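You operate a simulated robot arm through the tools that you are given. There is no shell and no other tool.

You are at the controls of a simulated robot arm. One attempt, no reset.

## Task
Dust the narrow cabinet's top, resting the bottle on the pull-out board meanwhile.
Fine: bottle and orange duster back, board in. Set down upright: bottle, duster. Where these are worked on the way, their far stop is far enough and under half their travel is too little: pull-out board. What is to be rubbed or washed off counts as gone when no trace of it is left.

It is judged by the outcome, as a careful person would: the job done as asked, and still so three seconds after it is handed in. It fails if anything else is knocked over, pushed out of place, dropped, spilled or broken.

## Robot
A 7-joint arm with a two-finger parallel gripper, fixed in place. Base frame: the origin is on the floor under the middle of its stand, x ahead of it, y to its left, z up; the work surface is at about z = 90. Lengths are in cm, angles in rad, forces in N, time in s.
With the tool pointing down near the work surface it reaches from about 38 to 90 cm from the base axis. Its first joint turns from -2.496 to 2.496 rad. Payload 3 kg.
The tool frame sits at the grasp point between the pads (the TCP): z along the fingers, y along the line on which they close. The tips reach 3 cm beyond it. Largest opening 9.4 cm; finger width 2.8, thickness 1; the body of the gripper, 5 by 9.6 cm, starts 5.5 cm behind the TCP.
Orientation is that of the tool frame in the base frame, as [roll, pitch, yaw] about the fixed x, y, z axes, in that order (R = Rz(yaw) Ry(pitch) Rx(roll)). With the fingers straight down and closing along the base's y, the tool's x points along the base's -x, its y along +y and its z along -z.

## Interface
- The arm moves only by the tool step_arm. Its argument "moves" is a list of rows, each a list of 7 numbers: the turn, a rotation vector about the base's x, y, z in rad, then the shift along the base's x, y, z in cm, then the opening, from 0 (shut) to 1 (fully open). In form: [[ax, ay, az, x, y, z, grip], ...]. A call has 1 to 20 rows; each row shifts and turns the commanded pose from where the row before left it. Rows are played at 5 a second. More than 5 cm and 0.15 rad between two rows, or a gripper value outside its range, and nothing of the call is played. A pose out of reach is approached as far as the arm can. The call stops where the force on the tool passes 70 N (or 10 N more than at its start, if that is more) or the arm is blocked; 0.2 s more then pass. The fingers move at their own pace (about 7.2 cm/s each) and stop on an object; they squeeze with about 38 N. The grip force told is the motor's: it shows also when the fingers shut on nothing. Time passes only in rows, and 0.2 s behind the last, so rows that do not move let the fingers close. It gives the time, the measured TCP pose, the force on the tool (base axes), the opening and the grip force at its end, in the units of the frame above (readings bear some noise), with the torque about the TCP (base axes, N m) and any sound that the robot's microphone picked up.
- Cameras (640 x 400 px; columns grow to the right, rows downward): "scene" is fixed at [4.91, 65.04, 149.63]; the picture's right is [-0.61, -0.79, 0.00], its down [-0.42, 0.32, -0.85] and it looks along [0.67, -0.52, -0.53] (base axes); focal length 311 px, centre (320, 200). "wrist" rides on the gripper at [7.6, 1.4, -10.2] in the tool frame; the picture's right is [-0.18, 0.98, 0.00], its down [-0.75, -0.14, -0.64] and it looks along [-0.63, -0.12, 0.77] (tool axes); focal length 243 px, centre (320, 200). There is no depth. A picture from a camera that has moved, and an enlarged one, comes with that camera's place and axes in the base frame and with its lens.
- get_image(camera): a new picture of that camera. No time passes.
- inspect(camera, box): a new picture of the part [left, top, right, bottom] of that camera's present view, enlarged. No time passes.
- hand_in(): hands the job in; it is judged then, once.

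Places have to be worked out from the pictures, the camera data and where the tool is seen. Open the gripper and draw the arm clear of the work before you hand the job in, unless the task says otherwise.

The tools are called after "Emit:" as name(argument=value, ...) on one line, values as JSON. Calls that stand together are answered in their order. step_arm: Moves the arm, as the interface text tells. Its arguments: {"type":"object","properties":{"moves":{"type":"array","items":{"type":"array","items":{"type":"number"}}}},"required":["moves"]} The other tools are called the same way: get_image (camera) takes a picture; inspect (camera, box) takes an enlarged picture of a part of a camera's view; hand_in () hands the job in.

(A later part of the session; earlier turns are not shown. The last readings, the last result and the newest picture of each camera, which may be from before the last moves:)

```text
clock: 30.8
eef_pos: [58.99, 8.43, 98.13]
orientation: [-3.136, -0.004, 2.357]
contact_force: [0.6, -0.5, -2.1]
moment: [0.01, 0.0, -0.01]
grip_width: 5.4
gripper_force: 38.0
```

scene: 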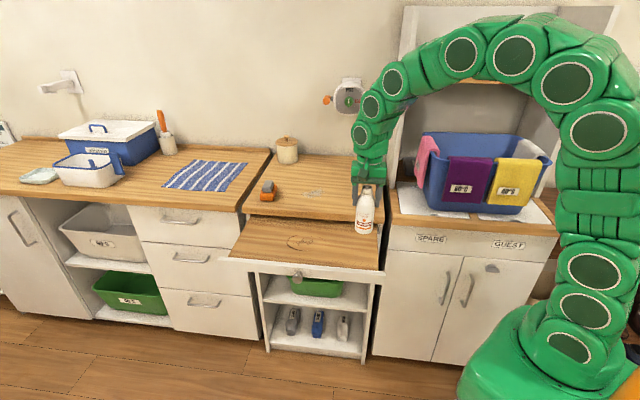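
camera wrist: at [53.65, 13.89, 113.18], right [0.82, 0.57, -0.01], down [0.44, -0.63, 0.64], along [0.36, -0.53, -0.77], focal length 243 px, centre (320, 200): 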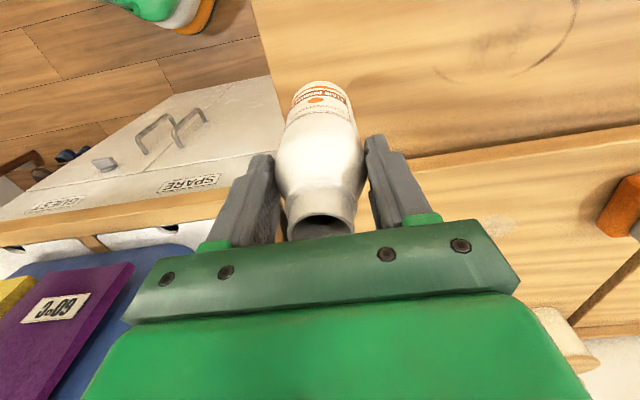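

Emit:
step_arm(moves=[[0, 0, 0, 0, 0, -0.2, 0], [0, 0, 0, 0, 0, -0.2, 0], [0, 0, 0, 0, 0, 0, 0]])

Emit:
inspect(camera="scene", box=[310, 190, 410, 260])

```text
clock: 31.6
eef_pos: [59.01, 8.45, 97.74]
orientation: [-3.139, -0.003, 2.357]
contact_force: [-0.6, -0.1, -1.0]
moment: [-0.01, -0.02, -0.03]
grip_width: 5.44
gripper_force: 37.7
```

```text
5.71 times, centred on (360, 225) of scene
camera zoom: at [4.91, 65.04, 149.63], right [-0.61, -0.79, 0.0], down [-0.42, 0.32, -0.85], along [0.67, -0.52, -0.53], focal length 1778 px, centre (91, 57)
```

zoom: 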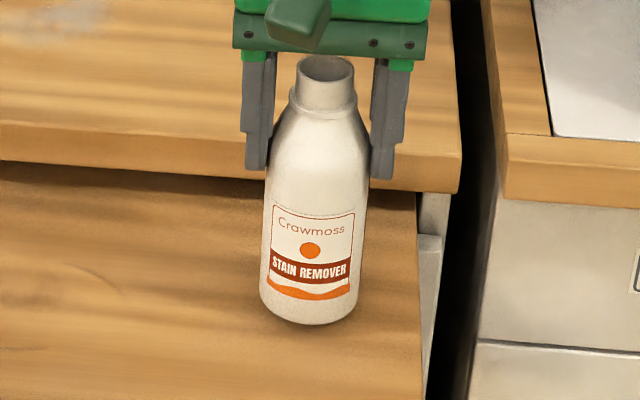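

Still hanging just above the board (shadow close). I continue down.

Emit:
step_arm(moves=[[0, 0, 0, 0, 0, -0.2, 0], [0, 0, 0, 0, 0, -0.2, 0], [0, 0, 0, 0, 0, 0, 0]])

```text
clock: 32.4
eef_pos: [59.05, 8.35, 97.46]
orientation: [-3.137, -0.003, 2.358]
contact_force: [-0.2, -0.8, -2.6]
moment: [-0.02, 0.01, 0.0]
grip_width: 5.42
gripper_force: 37.6
```

Emit:
step_arm(moves=[[0, 0, 0, 0, 0, -0.2, 0], [0, 0, 0, 0, 0, -0.2, 0], [0, 0, 0, 0, 0, 0, 0]])

```text
clock: 33.2
eef_pos: [59.05, 8.42, 97.04]
orientation: [-3.14, -0.003, 2.356]
contact_force: [-5.1, -7.8, 37.3]
moment: [-0.45, 0.19, -0.06]
grip_width: 5.43
gripper_force: 38.0
```

Contact at TCP z≈97.1 (board top ≈85.1). I ease off the pressure, open, and rise straight up.

Emit:
step_arm(moves=[[0, 0, 0, 0, 0, 0.12, 0], [0, 0, 0, 0, 0, 0, 0.65], [0, 0, 0, 0, 0, 0, 0.8], [0, 0, 0, 0, 0, 0, 1], [0, 0, 0, 0, 0, 0, 1], [0, 0, 0, 0, 0, 2, 1], [0, 0, 0, 0, 0, 4, 1], [0, 0, 0, 0, 0, 4, 1], [0, 0, 0, 0, 0, 4, 1]])

Emit:
get_image(camera="wrist")

Emit:
get_image(camera="scene")

```text
clock: 35.2
eef_pos: [59.01, 8.42, 111.02]
orientation: [-3.136, -0.005, 2.358]
contact_force: [0.0, -1.0, 0.7]
moment: [-0.04, 0.01, 0.01]
grip_width: 9.4
gripper_force: 0.0
```

```text
taken
camera wrist: at [54.7, 14.79, 121.34], right [0.82, 0.57, -0.01], down [0.44, -0.63, 0.64], along [0.36, -0.53, -0.77], focal length 243 px, centre (320, 200)
```

wrist: 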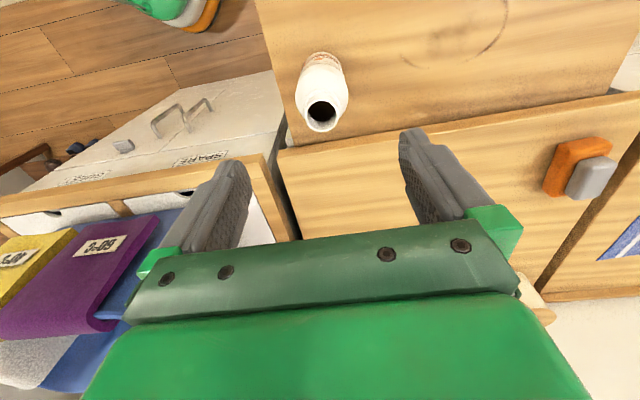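

```text
taken
```

scene: 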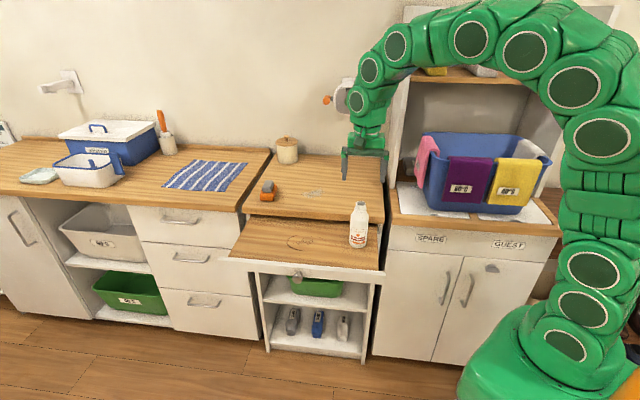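

The bottle stands upright on the board. Now I look at the whole cabinet top for dust.

Emit:
inspect(camera="scene", box=[235, 140, 395, 230])

Emit:
inspect(camera="scene", box=[285, 170, 345, 210])

Emit:
inspect(camera="scene", box=[250, 170, 300, 210])

```text
4.00 times, centred on (315, 185) of scene
camera zoom: at [4.91, 65.04, 149.63], right [-0.61, -0.79, 0.0], down [-0.42, 0.32, -0.85], along [0.67, -0.52, -0.53], focal length 1244 px, centre (340, 260)
```

zoom: 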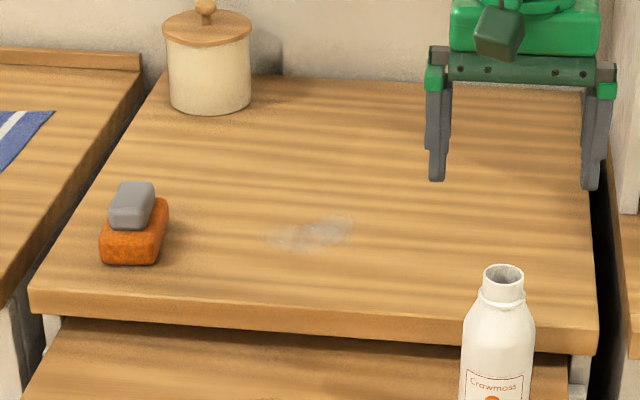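

```text
10.00 times, centred on (315, 190) of scene
camera zoom: at [4.91, 65.04, 149.63], right [-0.61, -0.79, 0.0], down [-0.42, 0.32, -0.85], along [0.67, -0.52, -0.53], focal length 3111 px, centre (370, 300)
```

zoom: 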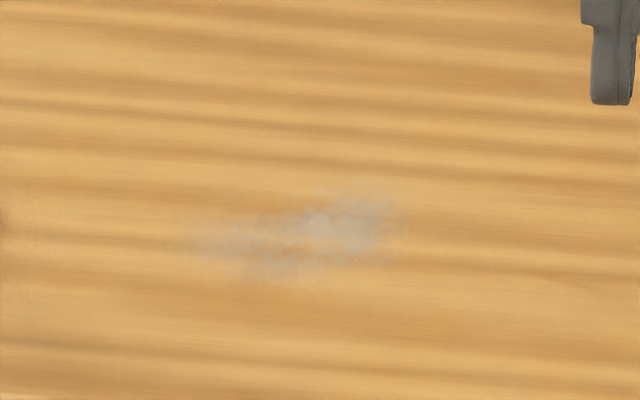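

```text
10.00 times, centred on (275, 190) of scene
camera zoom: at [4.91, 65.04, 149.63], right [-0.61, -0.79, 0.0], down [-0.42, 0.32, -0.85], along [0.67, -0.52, -0.53], focal length 3111 px, centre (770, 300)
```

zoom: 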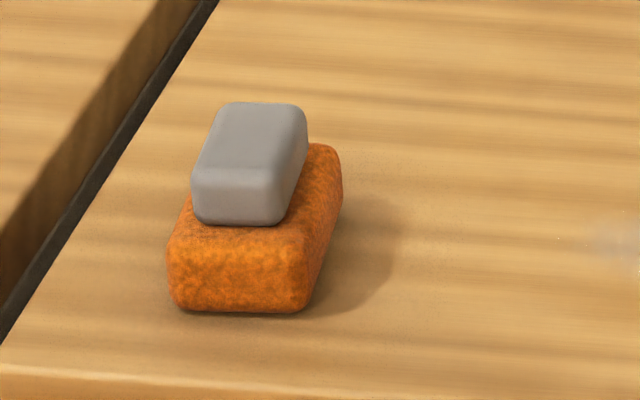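

The dust patch covers roughly (83–89, 1–10) on the top, and nothing else on the top looks dusty. The duster is far out (handle near (95,20), beyond vertical reach), so I'll turn the gripper 90° and tilt it outward along the counter. First I rise and turn.

Emit:
step_arm(moves=[[0, 0, 0, 0, 0, 2, 1], [0, 0, 0, 0, 0, 2, 1], [0, 0, 0.131, 0, 0, 0, 1], [0, 0, 0.131, 0, 0, 0, 1], [0, 0, 0.131, 0, 0, 0, 1], [0, 0, 0.131, 0, 0, 0, 1], [0, 0, 0.131, 0, 0, 0, 1], [0, 0, 0.131, 0, 0, 0, 1], [0, 0, 0.131, 0, 0, 0, 1], [0, 0, 0.131, 0, 0, 0, 1], [0, 0, 0.131, 0, 0, 0, 1], [0, 0, 0.131, 0, 0, 0, 1], [0, 0, 0.131, 0, 0, 0, 1], [0, 0, 0.13, 0, 0, 0, 1]])

Emit:
get_image(camera="wrist")

Emit:
get_image(camera="scene")

```text
clock: 38.2
eef_pos: [58.95, 8.42, 115.08]
orientation: [-3.137, -0.004, -2.35]
contact_force: [-0.1, 0.2, 0.9]
moment: [-0.01, -0.03, -0.03]
grip_width: 9.39
gripper_force: 0.0
```

```text
taken
camera wrist: at [52.61, 4.18, 125.37], right [-0.57, 0.82, 0.0], down [0.63, 0.44, 0.64], along [0.53, 0.36, -0.77], focal length 243 px, centre (320, 200)
```

wrist: 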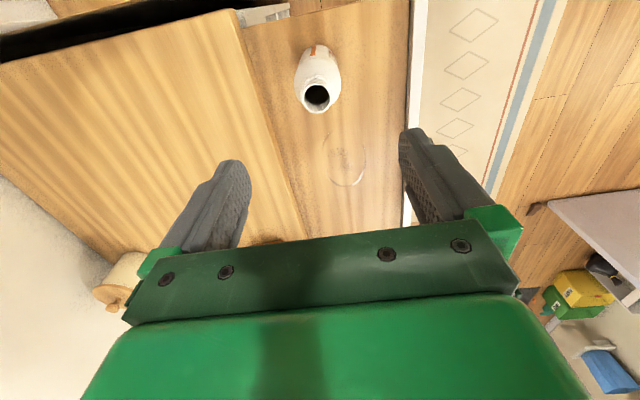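

```text
taken
```

scene: 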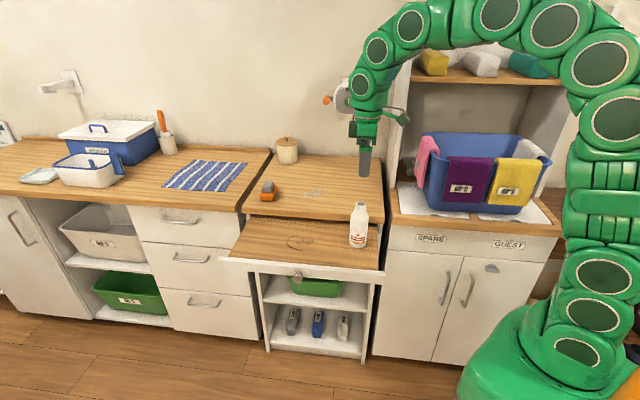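

Turned as planned. Now I tilt 0.6 rad outward along the counter and move toward the duster, stopping well above it to look.

Emit:
step_arm(moves=[[0.0606, -0.0606, 0, 3.5, 0.5, -0.8, 1], [0.0606, -0.0606, 0, 3.5, 0.5, -0.8, 1], [0.0606, -0.0606, 0, 3.5, 0.5, -0.8, 1], [0.0606, -0.0606, 0, 3.5, 0.6, -0.8, 1], [0.0606, -0.0606, 0, 3.5, 0.6, -0.8, 1], [0.0606, -0.0606, 0, 3.5, 0.6, -0.8, 1], [0.0606, -0.0606, 0, 3.5, 0.6, -1, 1], [0, 0, 0, 3.0, 1, -1.5, 1], [0, 0, 0, 0, 0, 0, 1]])

Emit:
get_image(camera="wrist")

Emit:
get_image(camera="scene")

```text
clock: 40.2
eef_pos: [86.64, 13.22, 108.05]
orientation: [-3.135, 0.597, -2.352]
contact_force: [-0.5, 0.3, -0.8]
moment: [0.0, -0.01, 0.01]
grip_width: 9.42
gripper_force: 0.1
```

```text
taken
camera wrist: at [77.14, 5.98, 112.3], right [-0.59, 0.8, 0.1], down [0.28, 0.09, 0.96], along [0.76, 0.59, -0.28], focal length 243 px, centre (320, 200)
```

wrist: 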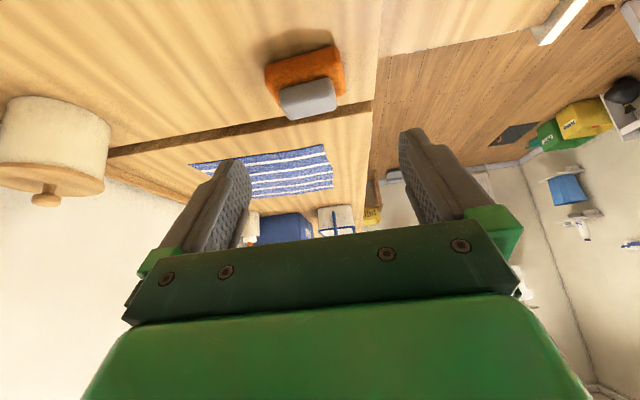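

```text
taken
```

scene: 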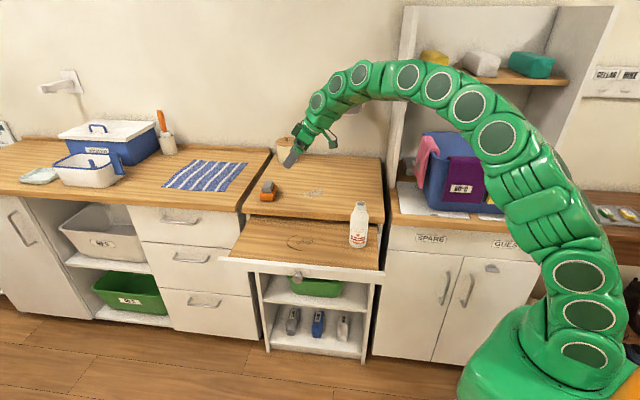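

I'm tilted and in range. I enlarge the duster in the wrist view to fix its place and direction.

Emit:
inspect(camera="wrist", box=[240, 20, 400, 140])

Emit:
inspect(camera="scene", box=[245, 130, 325, 210])

```text
3.33 times, centred on (320, 80) of wrist
camera zoom: at [77.14, 5.98, 112.3], right [-0.59, 0.8, 0.1], down [0.28, 0.09, 0.96], along [0.76, 0.59, -0.28], focal length 809 px, centre (320, 600)
```

zoom: 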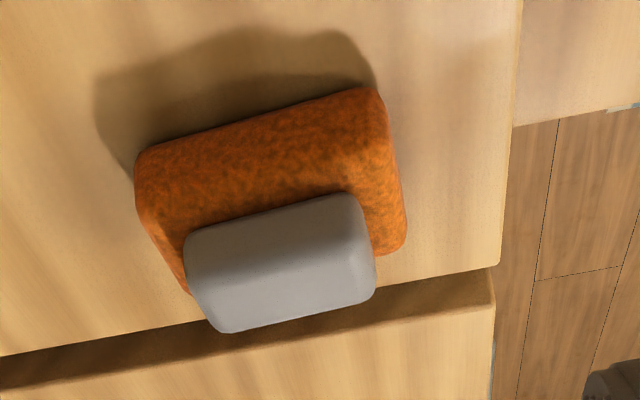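

```text
5.00 times, centred on (285, 170) of scene
camera zoom: at [4.91, 65.04, 149.63], right [-0.61, -0.79, 0.0], down [-0.42, 0.32, -0.85], along [0.67, -0.52, -0.53], focal length 1556 px, centre (495, 350)
```

zoom: 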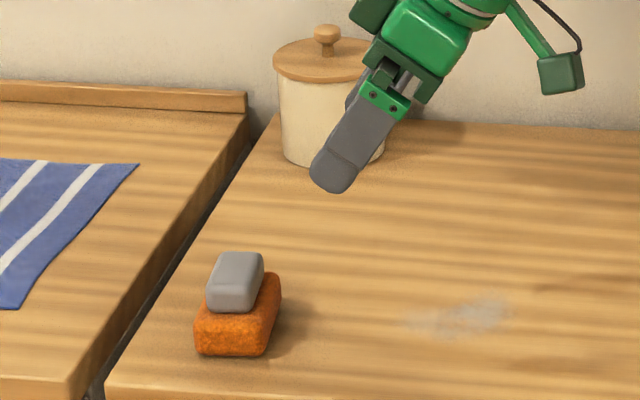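

The duster's long axis points about 140° (5° off the cabinet), handle centre ≈ (95.3,20.1), handle z 92.6–94.6, about 5.4 × 2.7 cm. I turn the gripper those 5° and go to a pre-grasp point 8 cm back along the tool axis.

Emit:
step_arm(moves=[[0, 0, 0.043, 1.6, 0.7, -1.8, 1], [0, 0, 0.042, 1.6, 0.7, -1.8, 1], [0, 0, 0, 1.45, 0.7, -1.65, 1], [0, 0, 0, 0, 0, 0, 1]])

Emit:
get_image(camera="wrist")

Emit:
inspect(camera="scene", box=[245, 130, 325, 210])

```text
clock: 41.2
eef_pos: [91.15, 15.4, 102.67]
orientation: [-3.134, 0.597, -2.267]
contact_force: [-0.5, -0.1, 0.1]
moment: [-0.03, 0.0, 0.01]
grip_width: 9.4
gripper_force: 0.0
```

```text
taken
camera wrist: at [82.31, 7.26, 106.82], right [-0.65, 0.75, 0.1], down [0.27, 0.11, 0.96], along [0.71, 0.65, -0.28], focal length 243 px, centre (320, 200)
```

wrist: 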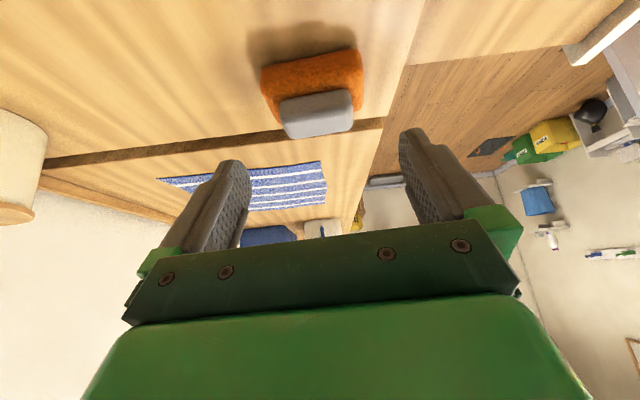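

```text
5.00 times, centred on (285, 170) of scene
camera zoom: at [4.91, 65.04, 149.63], right [-0.61, -0.79, 0.0], down [-0.42, 0.32, -0.85], along [0.67, -0.52, -0.53], focal length 1556 px, centre (495, 350)
```

zoom: 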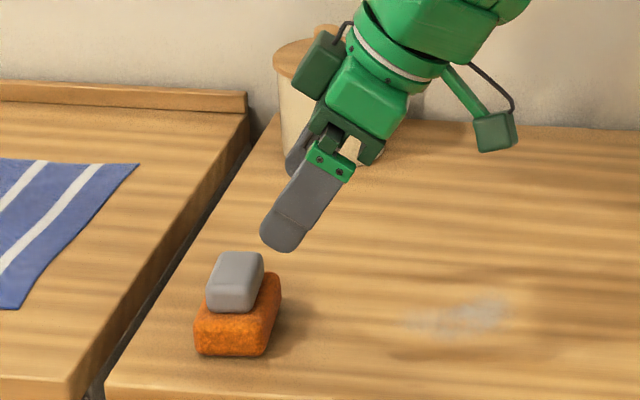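

I enlarge once more to refine the handle's place before closing in.

Emit:
inspect(camera="wrist", box=[240, 30, 400, 150])

```text
3.33 times, centred on (320, 90) of wrist
camera zoom: at [82.31, 7.26, 106.82], right [-0.65, 0.75, 0.1], down [0.27, 0.11, 0.96], along [0.71, 0.65, -0.28], focal length 809 px, centre (320, 567)
```

zoom: 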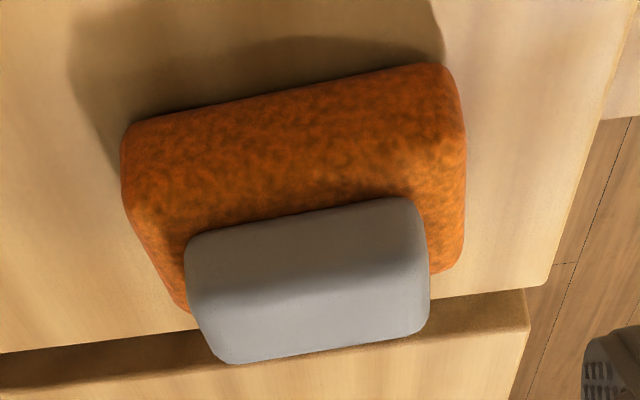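

The handle centre is confirmed at about (95.3,20.4), aligned between the fingers. I go in along the tool axis to about 1.5 cm short and check.

Emit:
step_arm(moves=[[0, 0, 0, 0.78, 0.95, -1.65, 1], [0, 0, 0, 0.78, 0.95, -1.65, 1], [0, 0, 0, 0.78, 0.95, -1.65, 1], [0, 0, 0, 0, 0, 0, 1]])

Emit:
inspect(camera="wrist", box=[180, 60, 460, 260])

Emit:
inspect(camera="scene", box=[245, 150, 305, 210])

```text
clock: 42.2
eef_pos: [93.39, 18.4, 97.64]
orientation: [-3.138, 0.595, -2.269]
contact_force: [-1.2, 0.5, -0.5]
moment: [0.02, -0.01, -0.01]
grip_width: 9.4
gripper_force: 0.1
```

```text
2.00 times, centred on (320, 160) of wrist
camera zoom: at [84.6, 10.17, 101.86], right [-0.65, 0.75, 0.1], down [0.27, 0.11, 0.96], along [0.71, 0.65, -0.28], focal length 485 px, centre (320, 280)
```

zoom: 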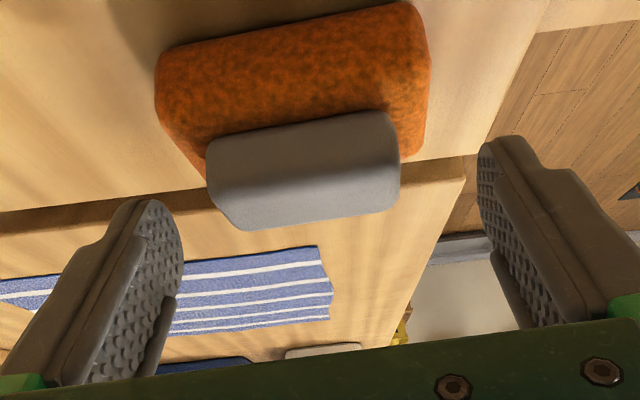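

```text
6.67 times, centred on (275, 180) of scene
camera zoom: at [4.91, 65.04, 149.63], right [-0.61, -0.79, 0.0], down [-0.42, 0.32, -0.85], along [0.67, -0.52, -0.53], focal length 2074 px, centre (620, 333)
```

zoom: 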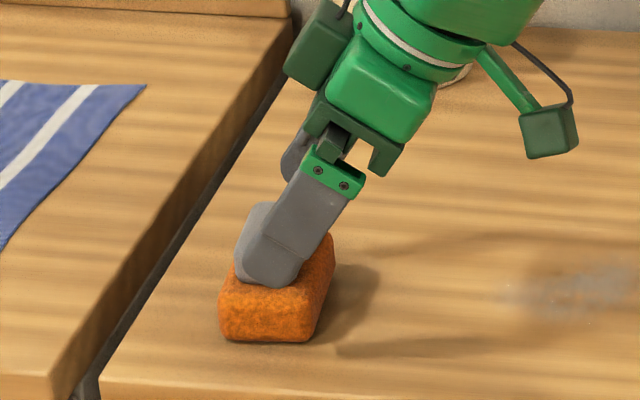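

The fingers straddle the handle. I go on the last 1.4 cm in small steps, watching for contact with the orange base.

Emit:
step_arm(moves=[[0, 0, 0, 0.25, 0.25, -0.45, 1], [0, 0, 0, 0.25, 0.25, -0.45, 1], [0, 0, 0, 0.2, 0.2, -0.4, 1], [0, 0, 0, 0, 0, 0, 1]])

Emit:
inspect(camera="wrist", box=[180, 60, 460, 260])

Emit:
inspect(camera="scene", box=[245, 160, 295, 210])

```text
clock: 43.2
eef_pos: [94.22, 18.89, 96.39]
orientation: [-3.134, 0.597, -2.268]
contact_force: [-0.1, 0.2, 0.2]
moment: [-0.02, 0.04, 0.0]
grip_width: 9.38
gripper_force: 0.0
```

```text
2.00 times, centred on (320, 160) of wrist
camera zoom: at [85.33, 10.7, 100.54], right [-0.65, 0.75, 0.1], down [0.27, 0.11, 0.96], along [0.71, 0.65, -0.28], focal length 485 px, centre (320, 280)
```

zoom: 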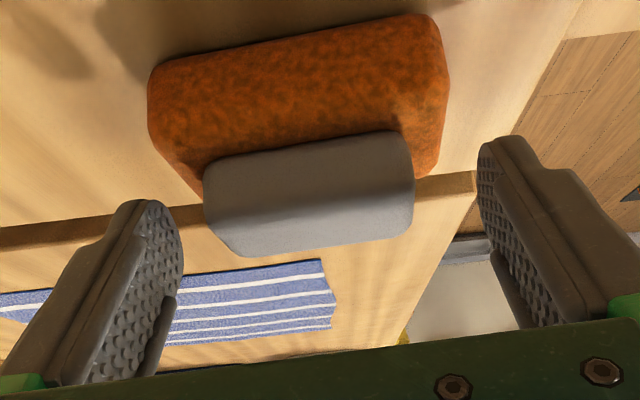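

```text
8.00 times, centred on (270, 185) of scene
camera zoom: at [4.91, 65.04, 149.63], right [-0.61, -0.79, 0.0], down [-0.42, 0.32, -0.85], along [0.67, -0.52, -0.53], focal length 2489 px, centre (720, 320)
```

zoom: 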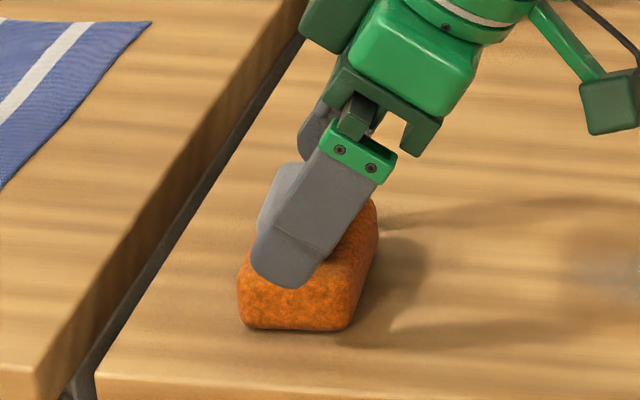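

No contact yet and the geometry fits. I lower 0.25 cm more and close; a width near 5.4 cm will confirm I hold the grey handle rather than the base.

Emit:
step_arm(moves=[[0, 0, 0, 0.05, 0.1, -0.25, 1], [0, 0, 0, 0, 0, 0, 0.75], [0, 0, 0, 0, 0, 0, 0.6], [0, 0, 0, 0, 0, 0, 0.3], [0, 0, 0, 0, 0, 0, 0], [0, 0, 0, 0, 0, 0, 0]])

Emit:
inspect(camera="wrist", box=[180, 60, 460, 260])

Emit:
inspect(camera="scene", box=[245, 160, 295, 210])

```text
clock: 44.6
eef_pos: [94.18, 19.06, 96.07]
orientation: [-3.133, 0.598, -2.266]
contact_force: [-0.7, -0.8, 2.3]
moment: [0.06, 0.0, 0.0]
grip_width: 8.37
gripper_force: 37.8
```

```text
2.00 times, centred on (320, 160) of wrist
camera zoom: at [85.37, 10.88, 100.3], right [-0.65, 0.75, 0.1], down [0.27, 0.11, 0.96], along [0.71, 0.65, -0.28], focal length 485 px, centre (320, 280)
```

zoom: 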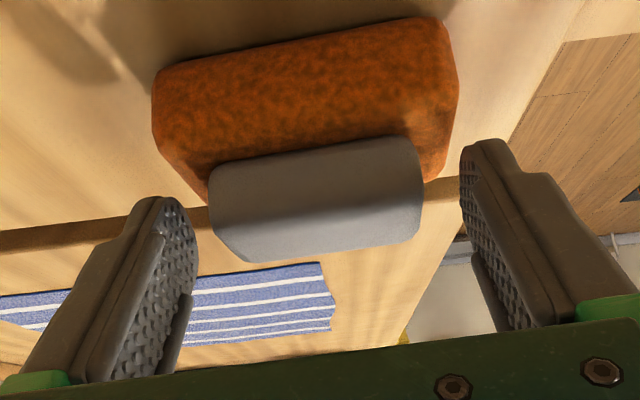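

```text
8.00 times, centred on (270, 185) of scene
camera zoom: at [4.91, 65.04, 149.63], right [-0.61, -0.79, 0.0], down [-0.42, 0.32, -0.85], along [0.67, -0.52, -0.53], focal length 2489 px, centre (720, 320)
```

zoom: 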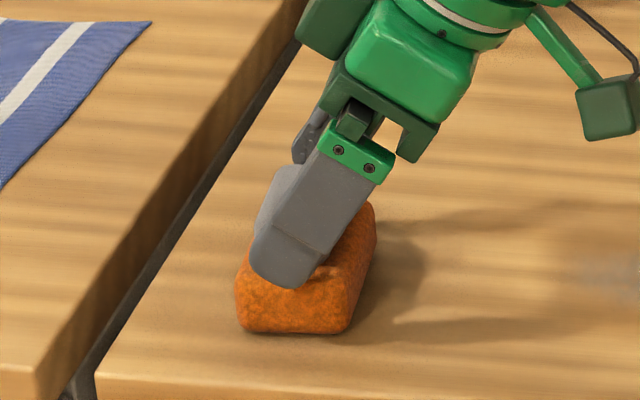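

Width 8.37 cm means the fingers closed on the orange base, so it is taller than I thought. I open, rise 0.9 cm and close again on the handle.

Emit:
step_arm(moves=[[0, 0, 0, 0, 0, 0, 1], [0, 0, 0, 0, 0, 0, 1], [0, 0, 0, 0, 0, 0.9, 1], [0, 0, 0, 0, 0, 0, 0.75], [0, 0, 0, 0, 0, 0, 0.6], [0, 0, 0, 0, 0, 0, 0.3], [0, 0, 0, 0, 0, 0, 0], [0, 0, 0, 0, 0, 0, 0]])

Emit:
inspect(camera="wrist", box=[180, 60, 460, 260])

Emit:
inspect(camera="scene", box=[245, 160, 295, 210])

```text
clock: 46.4
eef_pos: [94.36, 19.08, 96.93]
orientation: [-3.135, 0.595, -2.267]
contact_force: [0.1, -0.1, 0.0]
moment: [0.0, 0.0, 0.0]
grip_width: 5.88
gripper_force: 38.2
```

```text
2.00 times, centred on (320, 160) of wrist
camera zoom: at [85.37, 10.85, 101.14], right [-0.65, 0.75, 0.1], down [0.27, 0.11, 0.96], along [0.71, 0.65, -0.28], focal length 485 px, centre (320, 280)
```

zoom: 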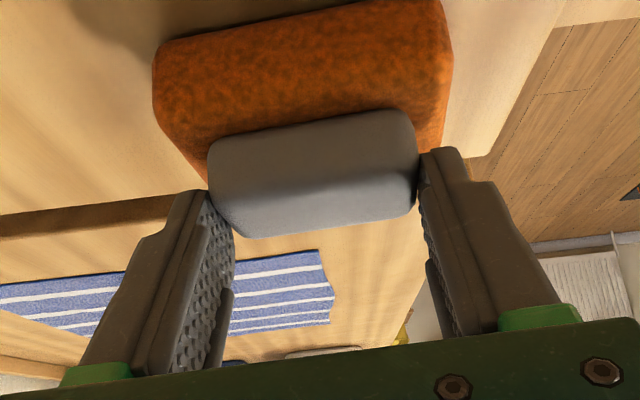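

```text
8.00 times, centred on (270, 185) of scene
camera zoom: at [4.91, 65.04, 149.63], right [-0.61, -0.79, 0.0], down [-0.42, 0.32, -0.85], along [0.67, -0.52, -0.53], focal length 2489 px, centre (720, 320)
```

zoom: 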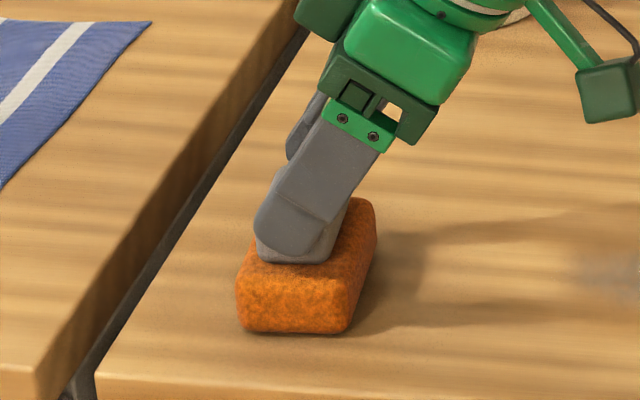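

Width 5.88 cm: the grey handle is held, and the duster hasn't shifted visibly. I lift it a little while drawing back along the tool axis and check the hold.

Emit:
step_arm(moves=[[0, 0, 0, -0.1, -0.1, 0.4, 0], [0, 0, 0, -0.4, -0.5, 0.9, 0], [0, 0, 0, -0.4, -0.5, 0.7, 0], [0, 0, 0, 0, 0, 0, 0]])

Emit:
inspect(camera="wrist", box=[180, 60, 460, 260])

Emit:
inspect(camera="scene", box=[245, 160, 295, 210])

```text
clock: 47.4
eef_pos: [93.43, 17.82, 98.91]
orientation: [-3.135, 0.595, -2.267]
contact_force: [0.1, -0.7, -1.1]
moment: [0.02, 0.02, 0.05]
grip_width: 5.91
gripper_force: 38.0
```

```text
2.00 times, centred on (320, 160) of wrist
camera zoom: at [84.44, 9.63, 103.07], right [-0.65, 0.75, 0.1], down [0.27, 0.11, 0.95], along [0.71, 0.65, -0.28], focal length 485 px, centre (320, 280)
```

zoom: 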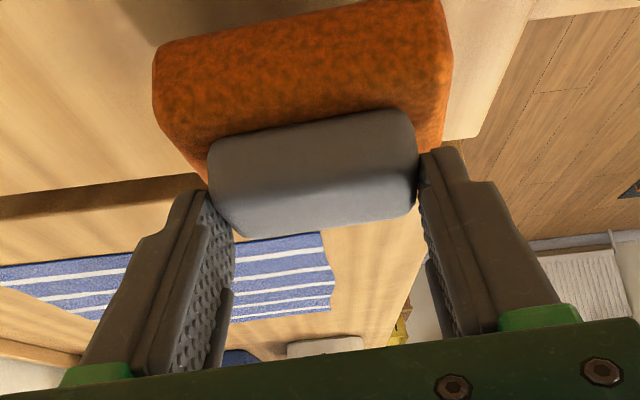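

```text
8.00 times, centred on (270, 185) of scene
camera zoom: at [4.91, 65.04, 149.63], right [-0.61, -0.79, 0.0], down [-0.42, 0.32, -0.85], along [0.67, -0.52, -0.53], focal length 2489 px, centre (720, 320)
```

zoom: 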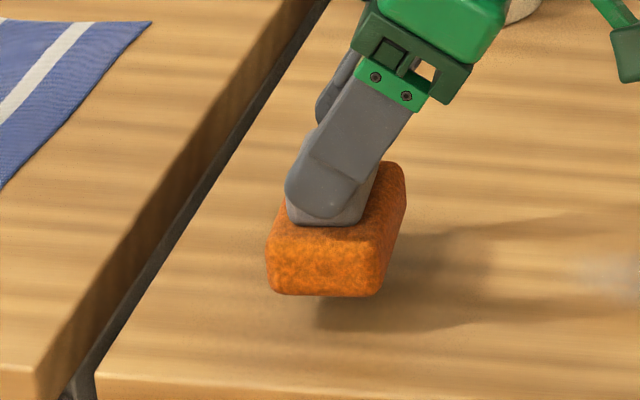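

The duster is held square and hangs free. I carry it about 2 cm above the top to the left end of the dust patch.

Emit:
step_arm(moves=[[0, 0, 0, -0.8, -2.4, 0, 0], [0, 0, 0, -0.8, -2.6, 0, 0], [0, 0, 0, -0.8, -2.6, 0, 0], [0, 0, 0, -0.6, -1.1, 0, 0], [0, 0, 0, 0, 0, 0, 0]])

Emit:
get_image(camera="wrist")

Emit:
inspect(camera="scene", box=[240, 130, 380, 220])

```text
clock: 48.6
eef_pos: [90.36, 9.26, 99.0]
orientation: [-3.134, 0.595, -2.267]
contact_force: [-0.1, -0.7, -1.9]
moment: [0.01, 0.0, 0.02]
grip_width: 5.88
gripper_force: 38.1
```

```text
taken
camera wrist: at [81.42, 1.03, 103.23], right [-0.65, 0.75, 0.1], down [0.27, 0.11, 0.95], along [0.71, 0.65, -0.28], focal length 243 px, centre (320, 200)
```

wrist: 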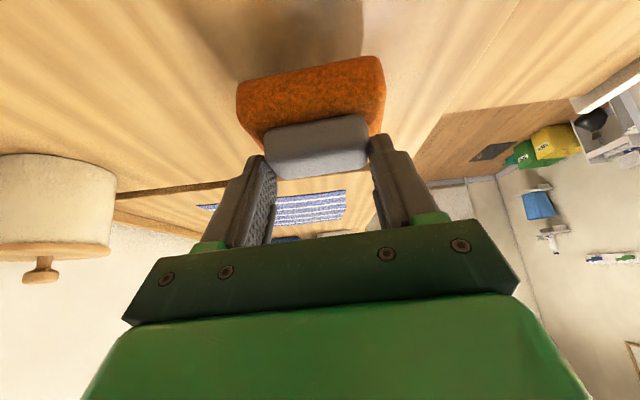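

```text
4.44 times, centred on (310, 175) of scene
camera zoom: at [4.91, 65.04, 149.63], right [-0.61, -0.79, 0.0], down [-0.42, 0.32, -0.85], along [0.67, -0.52, -0.53], focal length 1383 px, centre (364, 311)
```

zoom: 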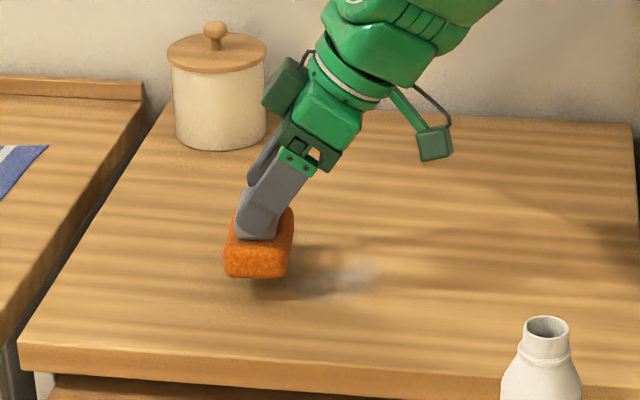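

The duster is just left of the patch. I lower it onto the surface.

Emit:
step_arm(moves=[[0, 0, 0, 0, 0, -0.8, 0], [0, 0, 0, 0, 0, -0.7, 0], [0, 0, 0, 0, 0, -0.4, 0], [0, 0, 0, 0, 0, 0, 0]])

```text
clock: 49.6
eef_pos: [90.32, 9.43, 96.96]
orientation: [-3.136, 0.596, -2.268]
contact_force: [0.4, -0.2, -0.7]
moment: [0.02, 0.0, 0.0]
grip_width: 5.89
gripper_force: 37.9
```

Emit:
step_arm(moves=[[0, 0, 0, 0, 0, -0.15, 0], [0, 0, 0, 0, 0, -0.1, 0], [0, 0, 0, 0, 0, 0, 0]])

```text
clock: 50.4
eef_pos: [90.49, 9.23, 96.9]
orientation: [-3.136, 0.596, -2.268]
contact_force: [-0.3, -0.5, 13.8]
moment: [0.39, 0.35, 0.0]
grip_width: 5.88
gripper_force: 37.8
```

Contact with about 14 N of pressure. I start sweeping to the right along the counter.

Emit:
step_arm(moves=[[0, 0, 0, -0.7, -0.7, 0, 0], [0, 0, 0, -1.0, -1.0, 0, 0], [0, 0, 0, -1.0, -1.0, 0, 0], [0, 0, 0, -1.0, -1.0, 0, 0]])

Emit:
inspect(camera="scene", box=[240, 130, 380, 220])

```text
clock: 51.4
eef_pos: [86.76, 5.51, 96.81]
orientation: [-3.133, 0.598, -2.264]
contact_force: [6.8, 2.4, 18.7]
moment: [0.43, -0.18, -0.13]
grip_width: 5.9
gripper_force: 38.1
```

```text
4.44 times, centred on (310, 175) of scene
camera zoom: at [4.91, 65.04, 149.63], right [-0.61, -0.79, 0.0], down [-0.42, 0.32, -0.85], along [0.67, -0.52, -0.53], focal length 1383 px, centre (364, 311)
```

zoom: 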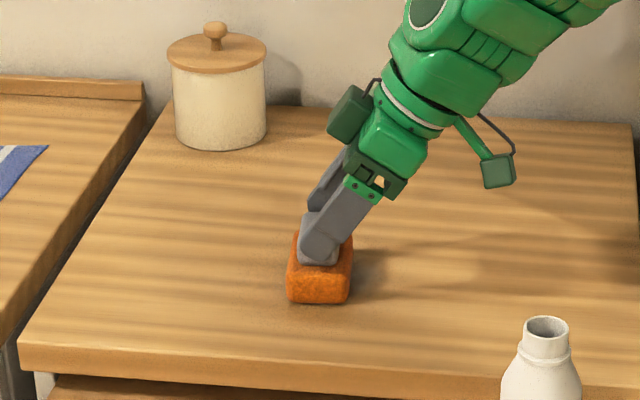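

The sweep runs smoothly with little drag. I continue right past the patch and go back again.

Emit:
step_arm(moves=[[0, 0, 0, -1.0, -1.0, 0, 0], [0, 0, 0, -1.0, -1.0, 0, 0], [0, 0, 0, -1.0, -1.0, 0, 0], [0, 0, 0, -1.0, -1.0, 0, 0], [0, 0, 0, -1.0, -1.0, 0, 0], [0, 0, 0, 0, 0, 0, 0]])

Emit:
inspect(camera="scene", box=[240, 130, 380, 220])

```text
clock: 52.8
eef_pos: [81.48, 0.65, 96.94]
orientation: [-3.133, 0.594, -2.268]
contact_force: [4.6, 3.5, 19.1]
moment: [0.35, -0.27, -0.05]
grip_width: 5.9
gripper_force: 38.1
```

```text
4.44 times, centred on (310, 175) of scene
camera zoom: at [4.91, 65.04, 149.63], right [-0.61, -0.79, 0.0], down [-0.42, 0.32, -0.85], along [0.67, -0.52, -0.53], focal length 1383 px, centre (364, 311)
```

zoom: 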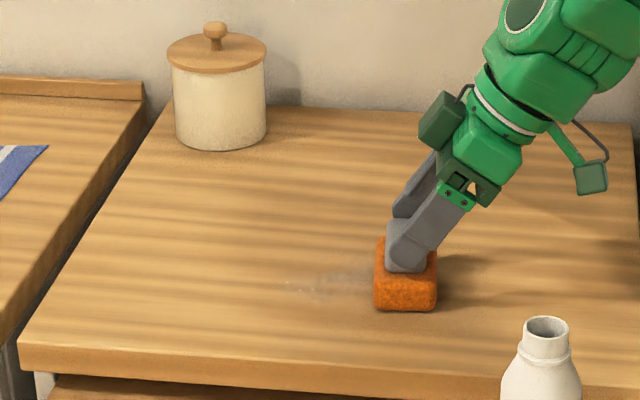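

Most is gone; a faint residue remains. I look closely.

Emit:
inspect(camera="scene", box=[285, 170, 345, 210])

```text
10.00 times, centred on (315, 190) of scene
camera zoom: at [4.91, 65.04, 149.63], right [-0.61, -0.79, 0.0], down [-0.42, 0.32, -0.85], along [0.67, -0.52, -0.53], focal length 3111 px, centre (370, 300)
```

zoom: 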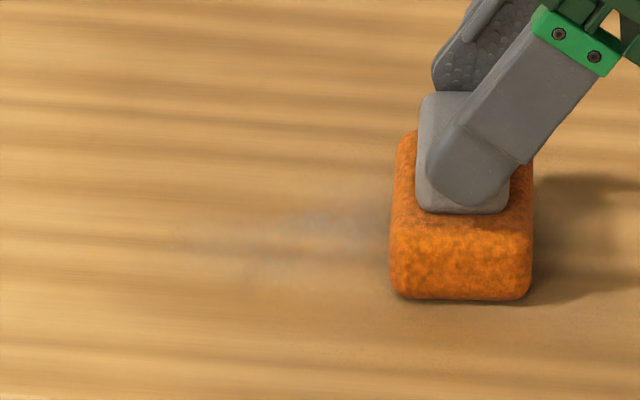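

It has faded evenly, so more strokes are needed. I sweep back left and right again over the whole patch.

Emit:
step_arm(moves=[[0, 0, 0, 0.9, 0.9, 0, 0], [0, 0, 0, 0.95, 0.95, 0, 0], [0, 0, 0, 0.95, 0.95, 0, 0], [0, 0, 0, 0.95, 0.95, 0, 0], [0, 0, 0, 0.95, 0.95, 0, 0], [0, 0, 0, 0.95, 0.95, 0, 0], [0, 0, 0, 0.95, 0.95, 0, 0], [0, 0, 0, 0.95, 0.95, 0, 0], [0, 0, 0, 0.95, 0.95, 0, 0], [0, 0, 0, -0.9, -0.9, 0, 0], [0, 0, 0, -0.95, -0.95, 0, 0], [0, 0, 0, -0.95, -0.95, 0, 0], [0, 0, 0, -0.95, -0.95, 0, 0], [0, 0, 0, -0.95, -0.95, 0, 0], [0, 0, 0, -0.95, -0.95, 0, 0], [0, 0, 0, -0.95, -0.95, 0, 0], [0, 0, 0, -0.95, -0.95, 0, 0], [0, 0, 0, -0.95, -0.95, 0, 0]])

Emit:
inspect(camera="scene", box=[285, 170, 345, 210])

```text
clock: 56.6
eef_pos: [81.7, 0.39, 96.8]
orientation: [-3.135, 0.599, -2.267]
contact_force: [9.4, 8.3, 33.8]
moment: [0.67, -0.6, -0.1]
grip_width: 5.9
gripper_force: 38.7
```

```text
10.00 times, centred on (315, 190) of scene
camera zoom: at [4.91, 65.04, 149.63], right [-0.61, -0.79, 0.0], down [-0.42, 0.32, -0.85], along [0.67, -0.52, -0.53], focal length 3111 px, centre (370, 300)
```

zoom: 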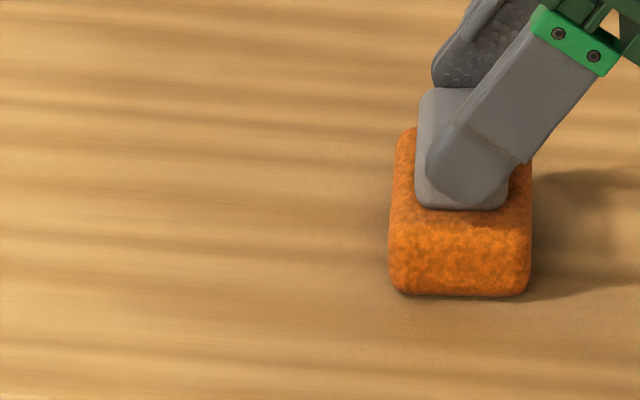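

It looks clean where visible. For thoroughness I ease the pressure slightly and do one stroke set further back and one further forward.

Emit:
step_arm(moves=[[0, 0, 0, 0.5, -0.5, 0.08, 0], [0, 0, 0, 0.56, -0.56, 0, 0], [0, 0, 0, 0.95, 0.95, 0, 0], [0, 0, 0, 0.95, 0.95, 0, 0], [0, 0, 0, 0.95, 0.95, 0, 0], [0, 0, 0, 0.95, 0.95, 0, 0], [0, 0, 0, 0.95, 0.95, 0, 0], [0, 0, 0, 0.95, 0.95, 0, 0], [0, 0, 0, 0.95, 0.95, 0, 0], [0, 0, 0, 0.95, 0.95, 0, 0], [0, 0, 0, 0.6, 0.6, 0, 0], [0, 0, 0, -0.7, 0.7, 0, 0], [0, 0, 0, -0.7, 0.7, 0, 0], [0, 0, 0, -0.7, 0.7, 0, 0]])

Emit:
inspect(camera="scene", box=[270, 160, 350, 210])

```text
clock: 59.6
eef_pos: [88.79, 9.83, 96.84]
orientation: [-3.135, 0.595, -2.268]
contact_force: [0.5, 0.7, -0.6]
moment: [0.0, -0.05, -0.02]
grip_width: 5.89
gripper_force: 38.0
```

```text
8.00 times, centred on (310, 185) of scene
camera zoom: at [4.91, 65.04, 149.63], right [-0.61, -0.79, 0.0], down [-0.42, 0.32, -0.85], along [0.67, -0.52, -0.53], focal length 2489 px, centre (400, 320)
```

zoom: 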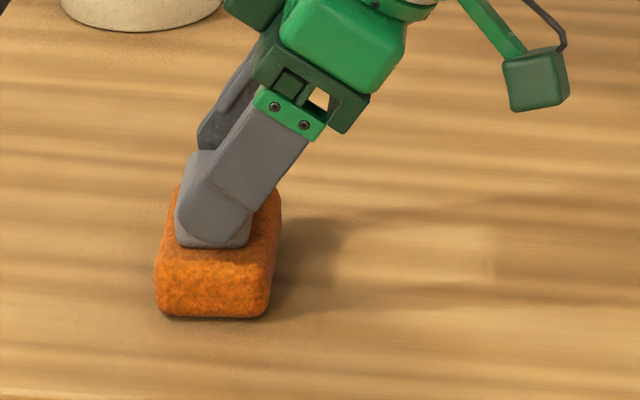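

Contact was lost at the left end. I lower until there is pressure again and stroke back to the right along the front part.

Emit:
step_arm(moves=[[0, 0, 0, 0, 0, -0.15, 0], [0, 0, 0, 0, 0, 0, 0]])

```text
clock: 60.2
eef_pos: [88.81, 9.84, 96.76]
orientation: [-3.135, 0.598, -2.266]
contact_force: [0.6, 0.0, 8.1]
moment: [0.24, 0.26, -0.06]
grip_width: 5.89
gripper_force: 37.9
```

Emit:
step_arm(moves=[[0, 0, 0, -0.9, -0.9, -0.05, 0], [0, 0, 0, -0.95, -0.95, 0, 0], [0, 0, 0, -0.95, -0.95, 0, 0], [0, 0, 0, -0.95, -0.95, 0, 0], [0, 0, 0, -0.95, -0.95, 0, 0], [0, 0, 0, -0.95, -0.95, 0, 0], [0, 0, 0, -0.95, -0.95, 0, 0], [0, 0, 0, -0.95, -0.95, 0, 0], [0, 0, 0, -0.95, -0.95, 0, 0], [0, 0, 0, 0.5, -0.5, 0, 0], [0, 0, 0, 0.95, 0.95, 0, 0], [0, 0, 0, 0.95, 0.95, 0, 0], [0, 0, 0, 0.95, 0.95, 0, 0], [0, 0, 0, 0.95, 0.95, 0, 0], [0, 0, 0, 0.95, 0.95, 0, 0], [0, 0, 0, 0.95, 0.95, 0, 0], [0, 0, 0, 0.95, 0.95, 0, 0], [0, 0, 0, 0.95, 0.95, 0, 0], [0, 0, 0, 0.95, 0.95, 0, 0]])

Emit:
inspect(camera="scene", box=[285, 160, 365, 210])

```text
clock: 64.2
eef_pos: [89.35, 9.53, 96.68]
orientation: [-3.137, 0.595, -2.267]
contact_force: [-8.5, -5.7, 25.7]
moment: [0.31, 0.01, 0.09]
grip_width: 5.88
gripper_force: 38.3
```

```text
8.00 times, centred on (325, 185) of scene
camera zoom: at [4.91, 65.04, 149.63], right [-0.61, -0.79, 0.0], down [-0.42, 0.32, -0.85], along [0.67, -0.52, -0.53], focal length 2489 px, centre (280, 320)
```

zoom: 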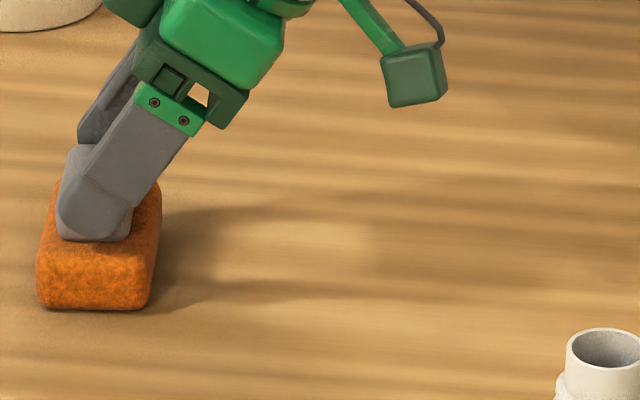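

The patch area looks clean, but the duster's shadow hides part of it. I lift and move the duster toward its home spot to uncover the whole area.

Emit:
step_arm(moves=[[0, 0, 0, 0, 0, 0.8, 0], [0, 0, 0, 0, 0, 1.2, 0], [0, 0, 0, 0.9, 2.0, 0.2, 0], [0, 0, 0, 1.1, 2.3, 0, 0], [0, 0, 0, 1.1, 2.3, 0, 0], [0, 0, 0, 0.9, 1.6, 0, 0], [0, 0, 0, 0, 0, 0, 0]])

Emit:
inspect(camera="scene", box=[285, 165, 345, 205])

Emit:
inspect(camera="scene", box=[235, 140, 395, 230])

Emit:
inspect(camera="wrist", box=[180, 60, 460, 260])

```text
clock: 65.8
eef_pos: [93.31, 17.48, 99.05]
orientation: [-3.134, 0.597, -2.267]
contact_force: [1.3, -0.6, 0.4]
moment: [-0.02, -0.01, 0.0]
grip_width: 5.89
gripper_force: 37.8
```

```text
10.00 times, centred on (315, 185) of scene
camera zoom: at [4.91, 65.04, 149.63], right [-0.61, -0.79, 0.0], down [-0.42, 0.32, -0.85], along [0.67, -0.52, -0.53], focal length 3111 px, centre (370, 350)
```

zoom: 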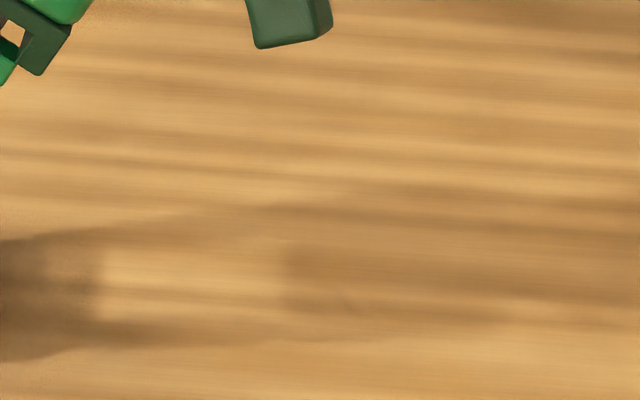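

```text
4.00 times, centred on (315, 185) of scene
camera zoom: at [4.91, 65.04, 149.63], right [-0.61, -0.79, 0.0], down [-0.42, 0.32, -0.85], along [0.67, -0.52, -0.53], focal length 1244 px, centre (340, 260)
```

zoom: 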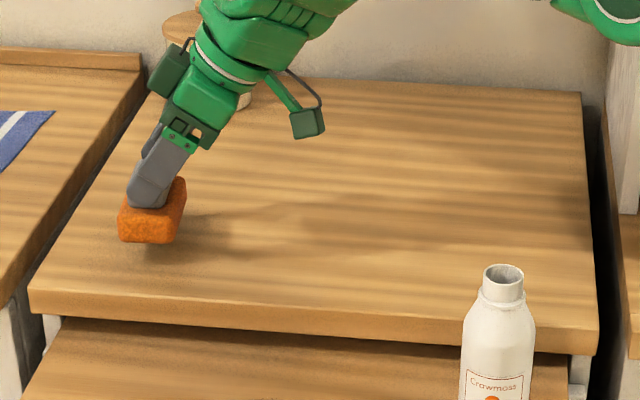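

```text
2.00 times, centred on (320, 160) of wrist
camera zoom: at [84.43, 9.22, 103.15], right [-0.65, 0.75, 0.1], down [0.27, 0.11, 0.96], along [0.71, 0.65, -0.28], focal length 485 px, centre (320, 280)
```

zoom: 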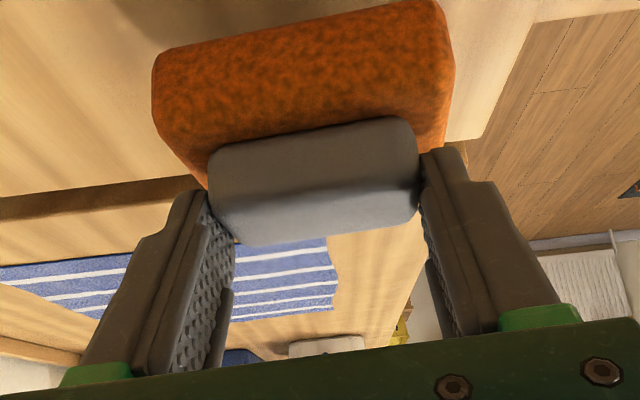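

The hold is still square. The remaining dark streaks look like arm shadow, so I swing the arm up and away, duster in hand, to see the top in clear light before putting the duster back.

Emit:
step_arm(moves=[[0, 0, 0, -1.5, 1.0, 2.5, 0], [0, 0, 0, -2.5, 2.0, 3, 0], [0, 0, 0, -2.5, 2.5, 3, 0], [0, 0, 0, -2.5, 2.5, 3, 0], [0, 0, 0, -2.5, 3, 3, 0], [0, 0, 0, -2.5, 3, 3, 0], [0, 0, 0, 0, 0, 0, 0]])

Emit:
get_image(camera="scene")

Emit:
inspect(camera="scene", box=[285, 165, 345, 205])

Emit:
get_image(camera="wrist")

```text
clock: 67.4
eef_pos: [79.02, 31.27, 116.43]
orientation: [-3.137, 0.594, -2.269]
contact_force: [-0.4, 0.5, -0.7]
moment: [-0.01, -0.02, 0.05]
grip_width: 5.89
gripper_force: 38.0
```

```text
taken
```

scene: 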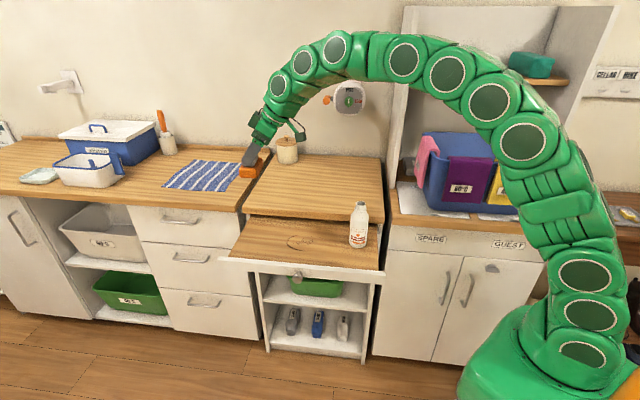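

```text
10.00 times, centred on (315, 185) of scene
camera zoom: at [4.91, 65.04, 149.63], right [-0.61, -0.79, 0.0], down [-0.42, 0.32, -0.85], along [0.67, -0.52, -0.53], focal length 3111 px, centre (370, 350)
```

zoom: 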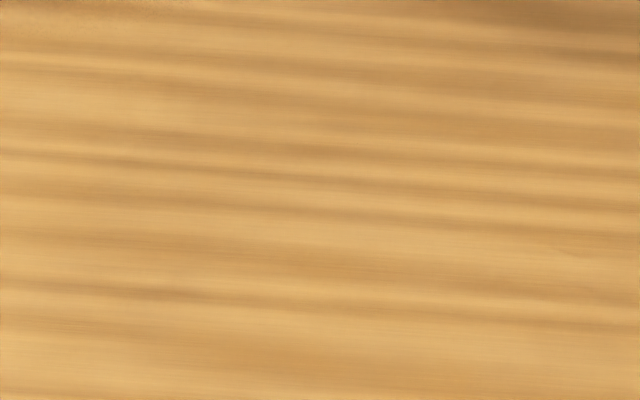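

```text
taken
camera wrist: at [70.07, 23.02, 120.64], right [-0.65, 0.75, 0.1], down [0.27, 0.11, 0.95], along [0.71, 0.65, -0.28], focal length 243 px, centre (320, 200)
```

wrist: 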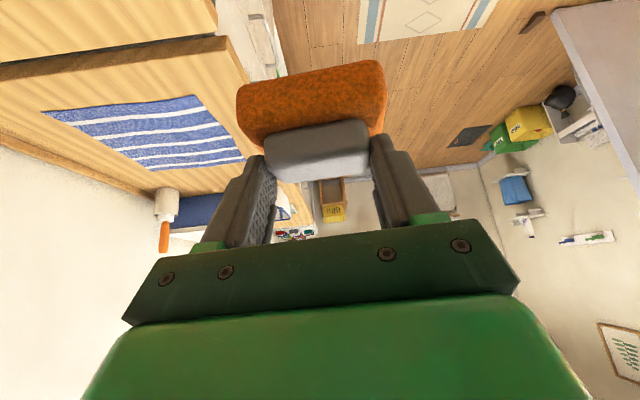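

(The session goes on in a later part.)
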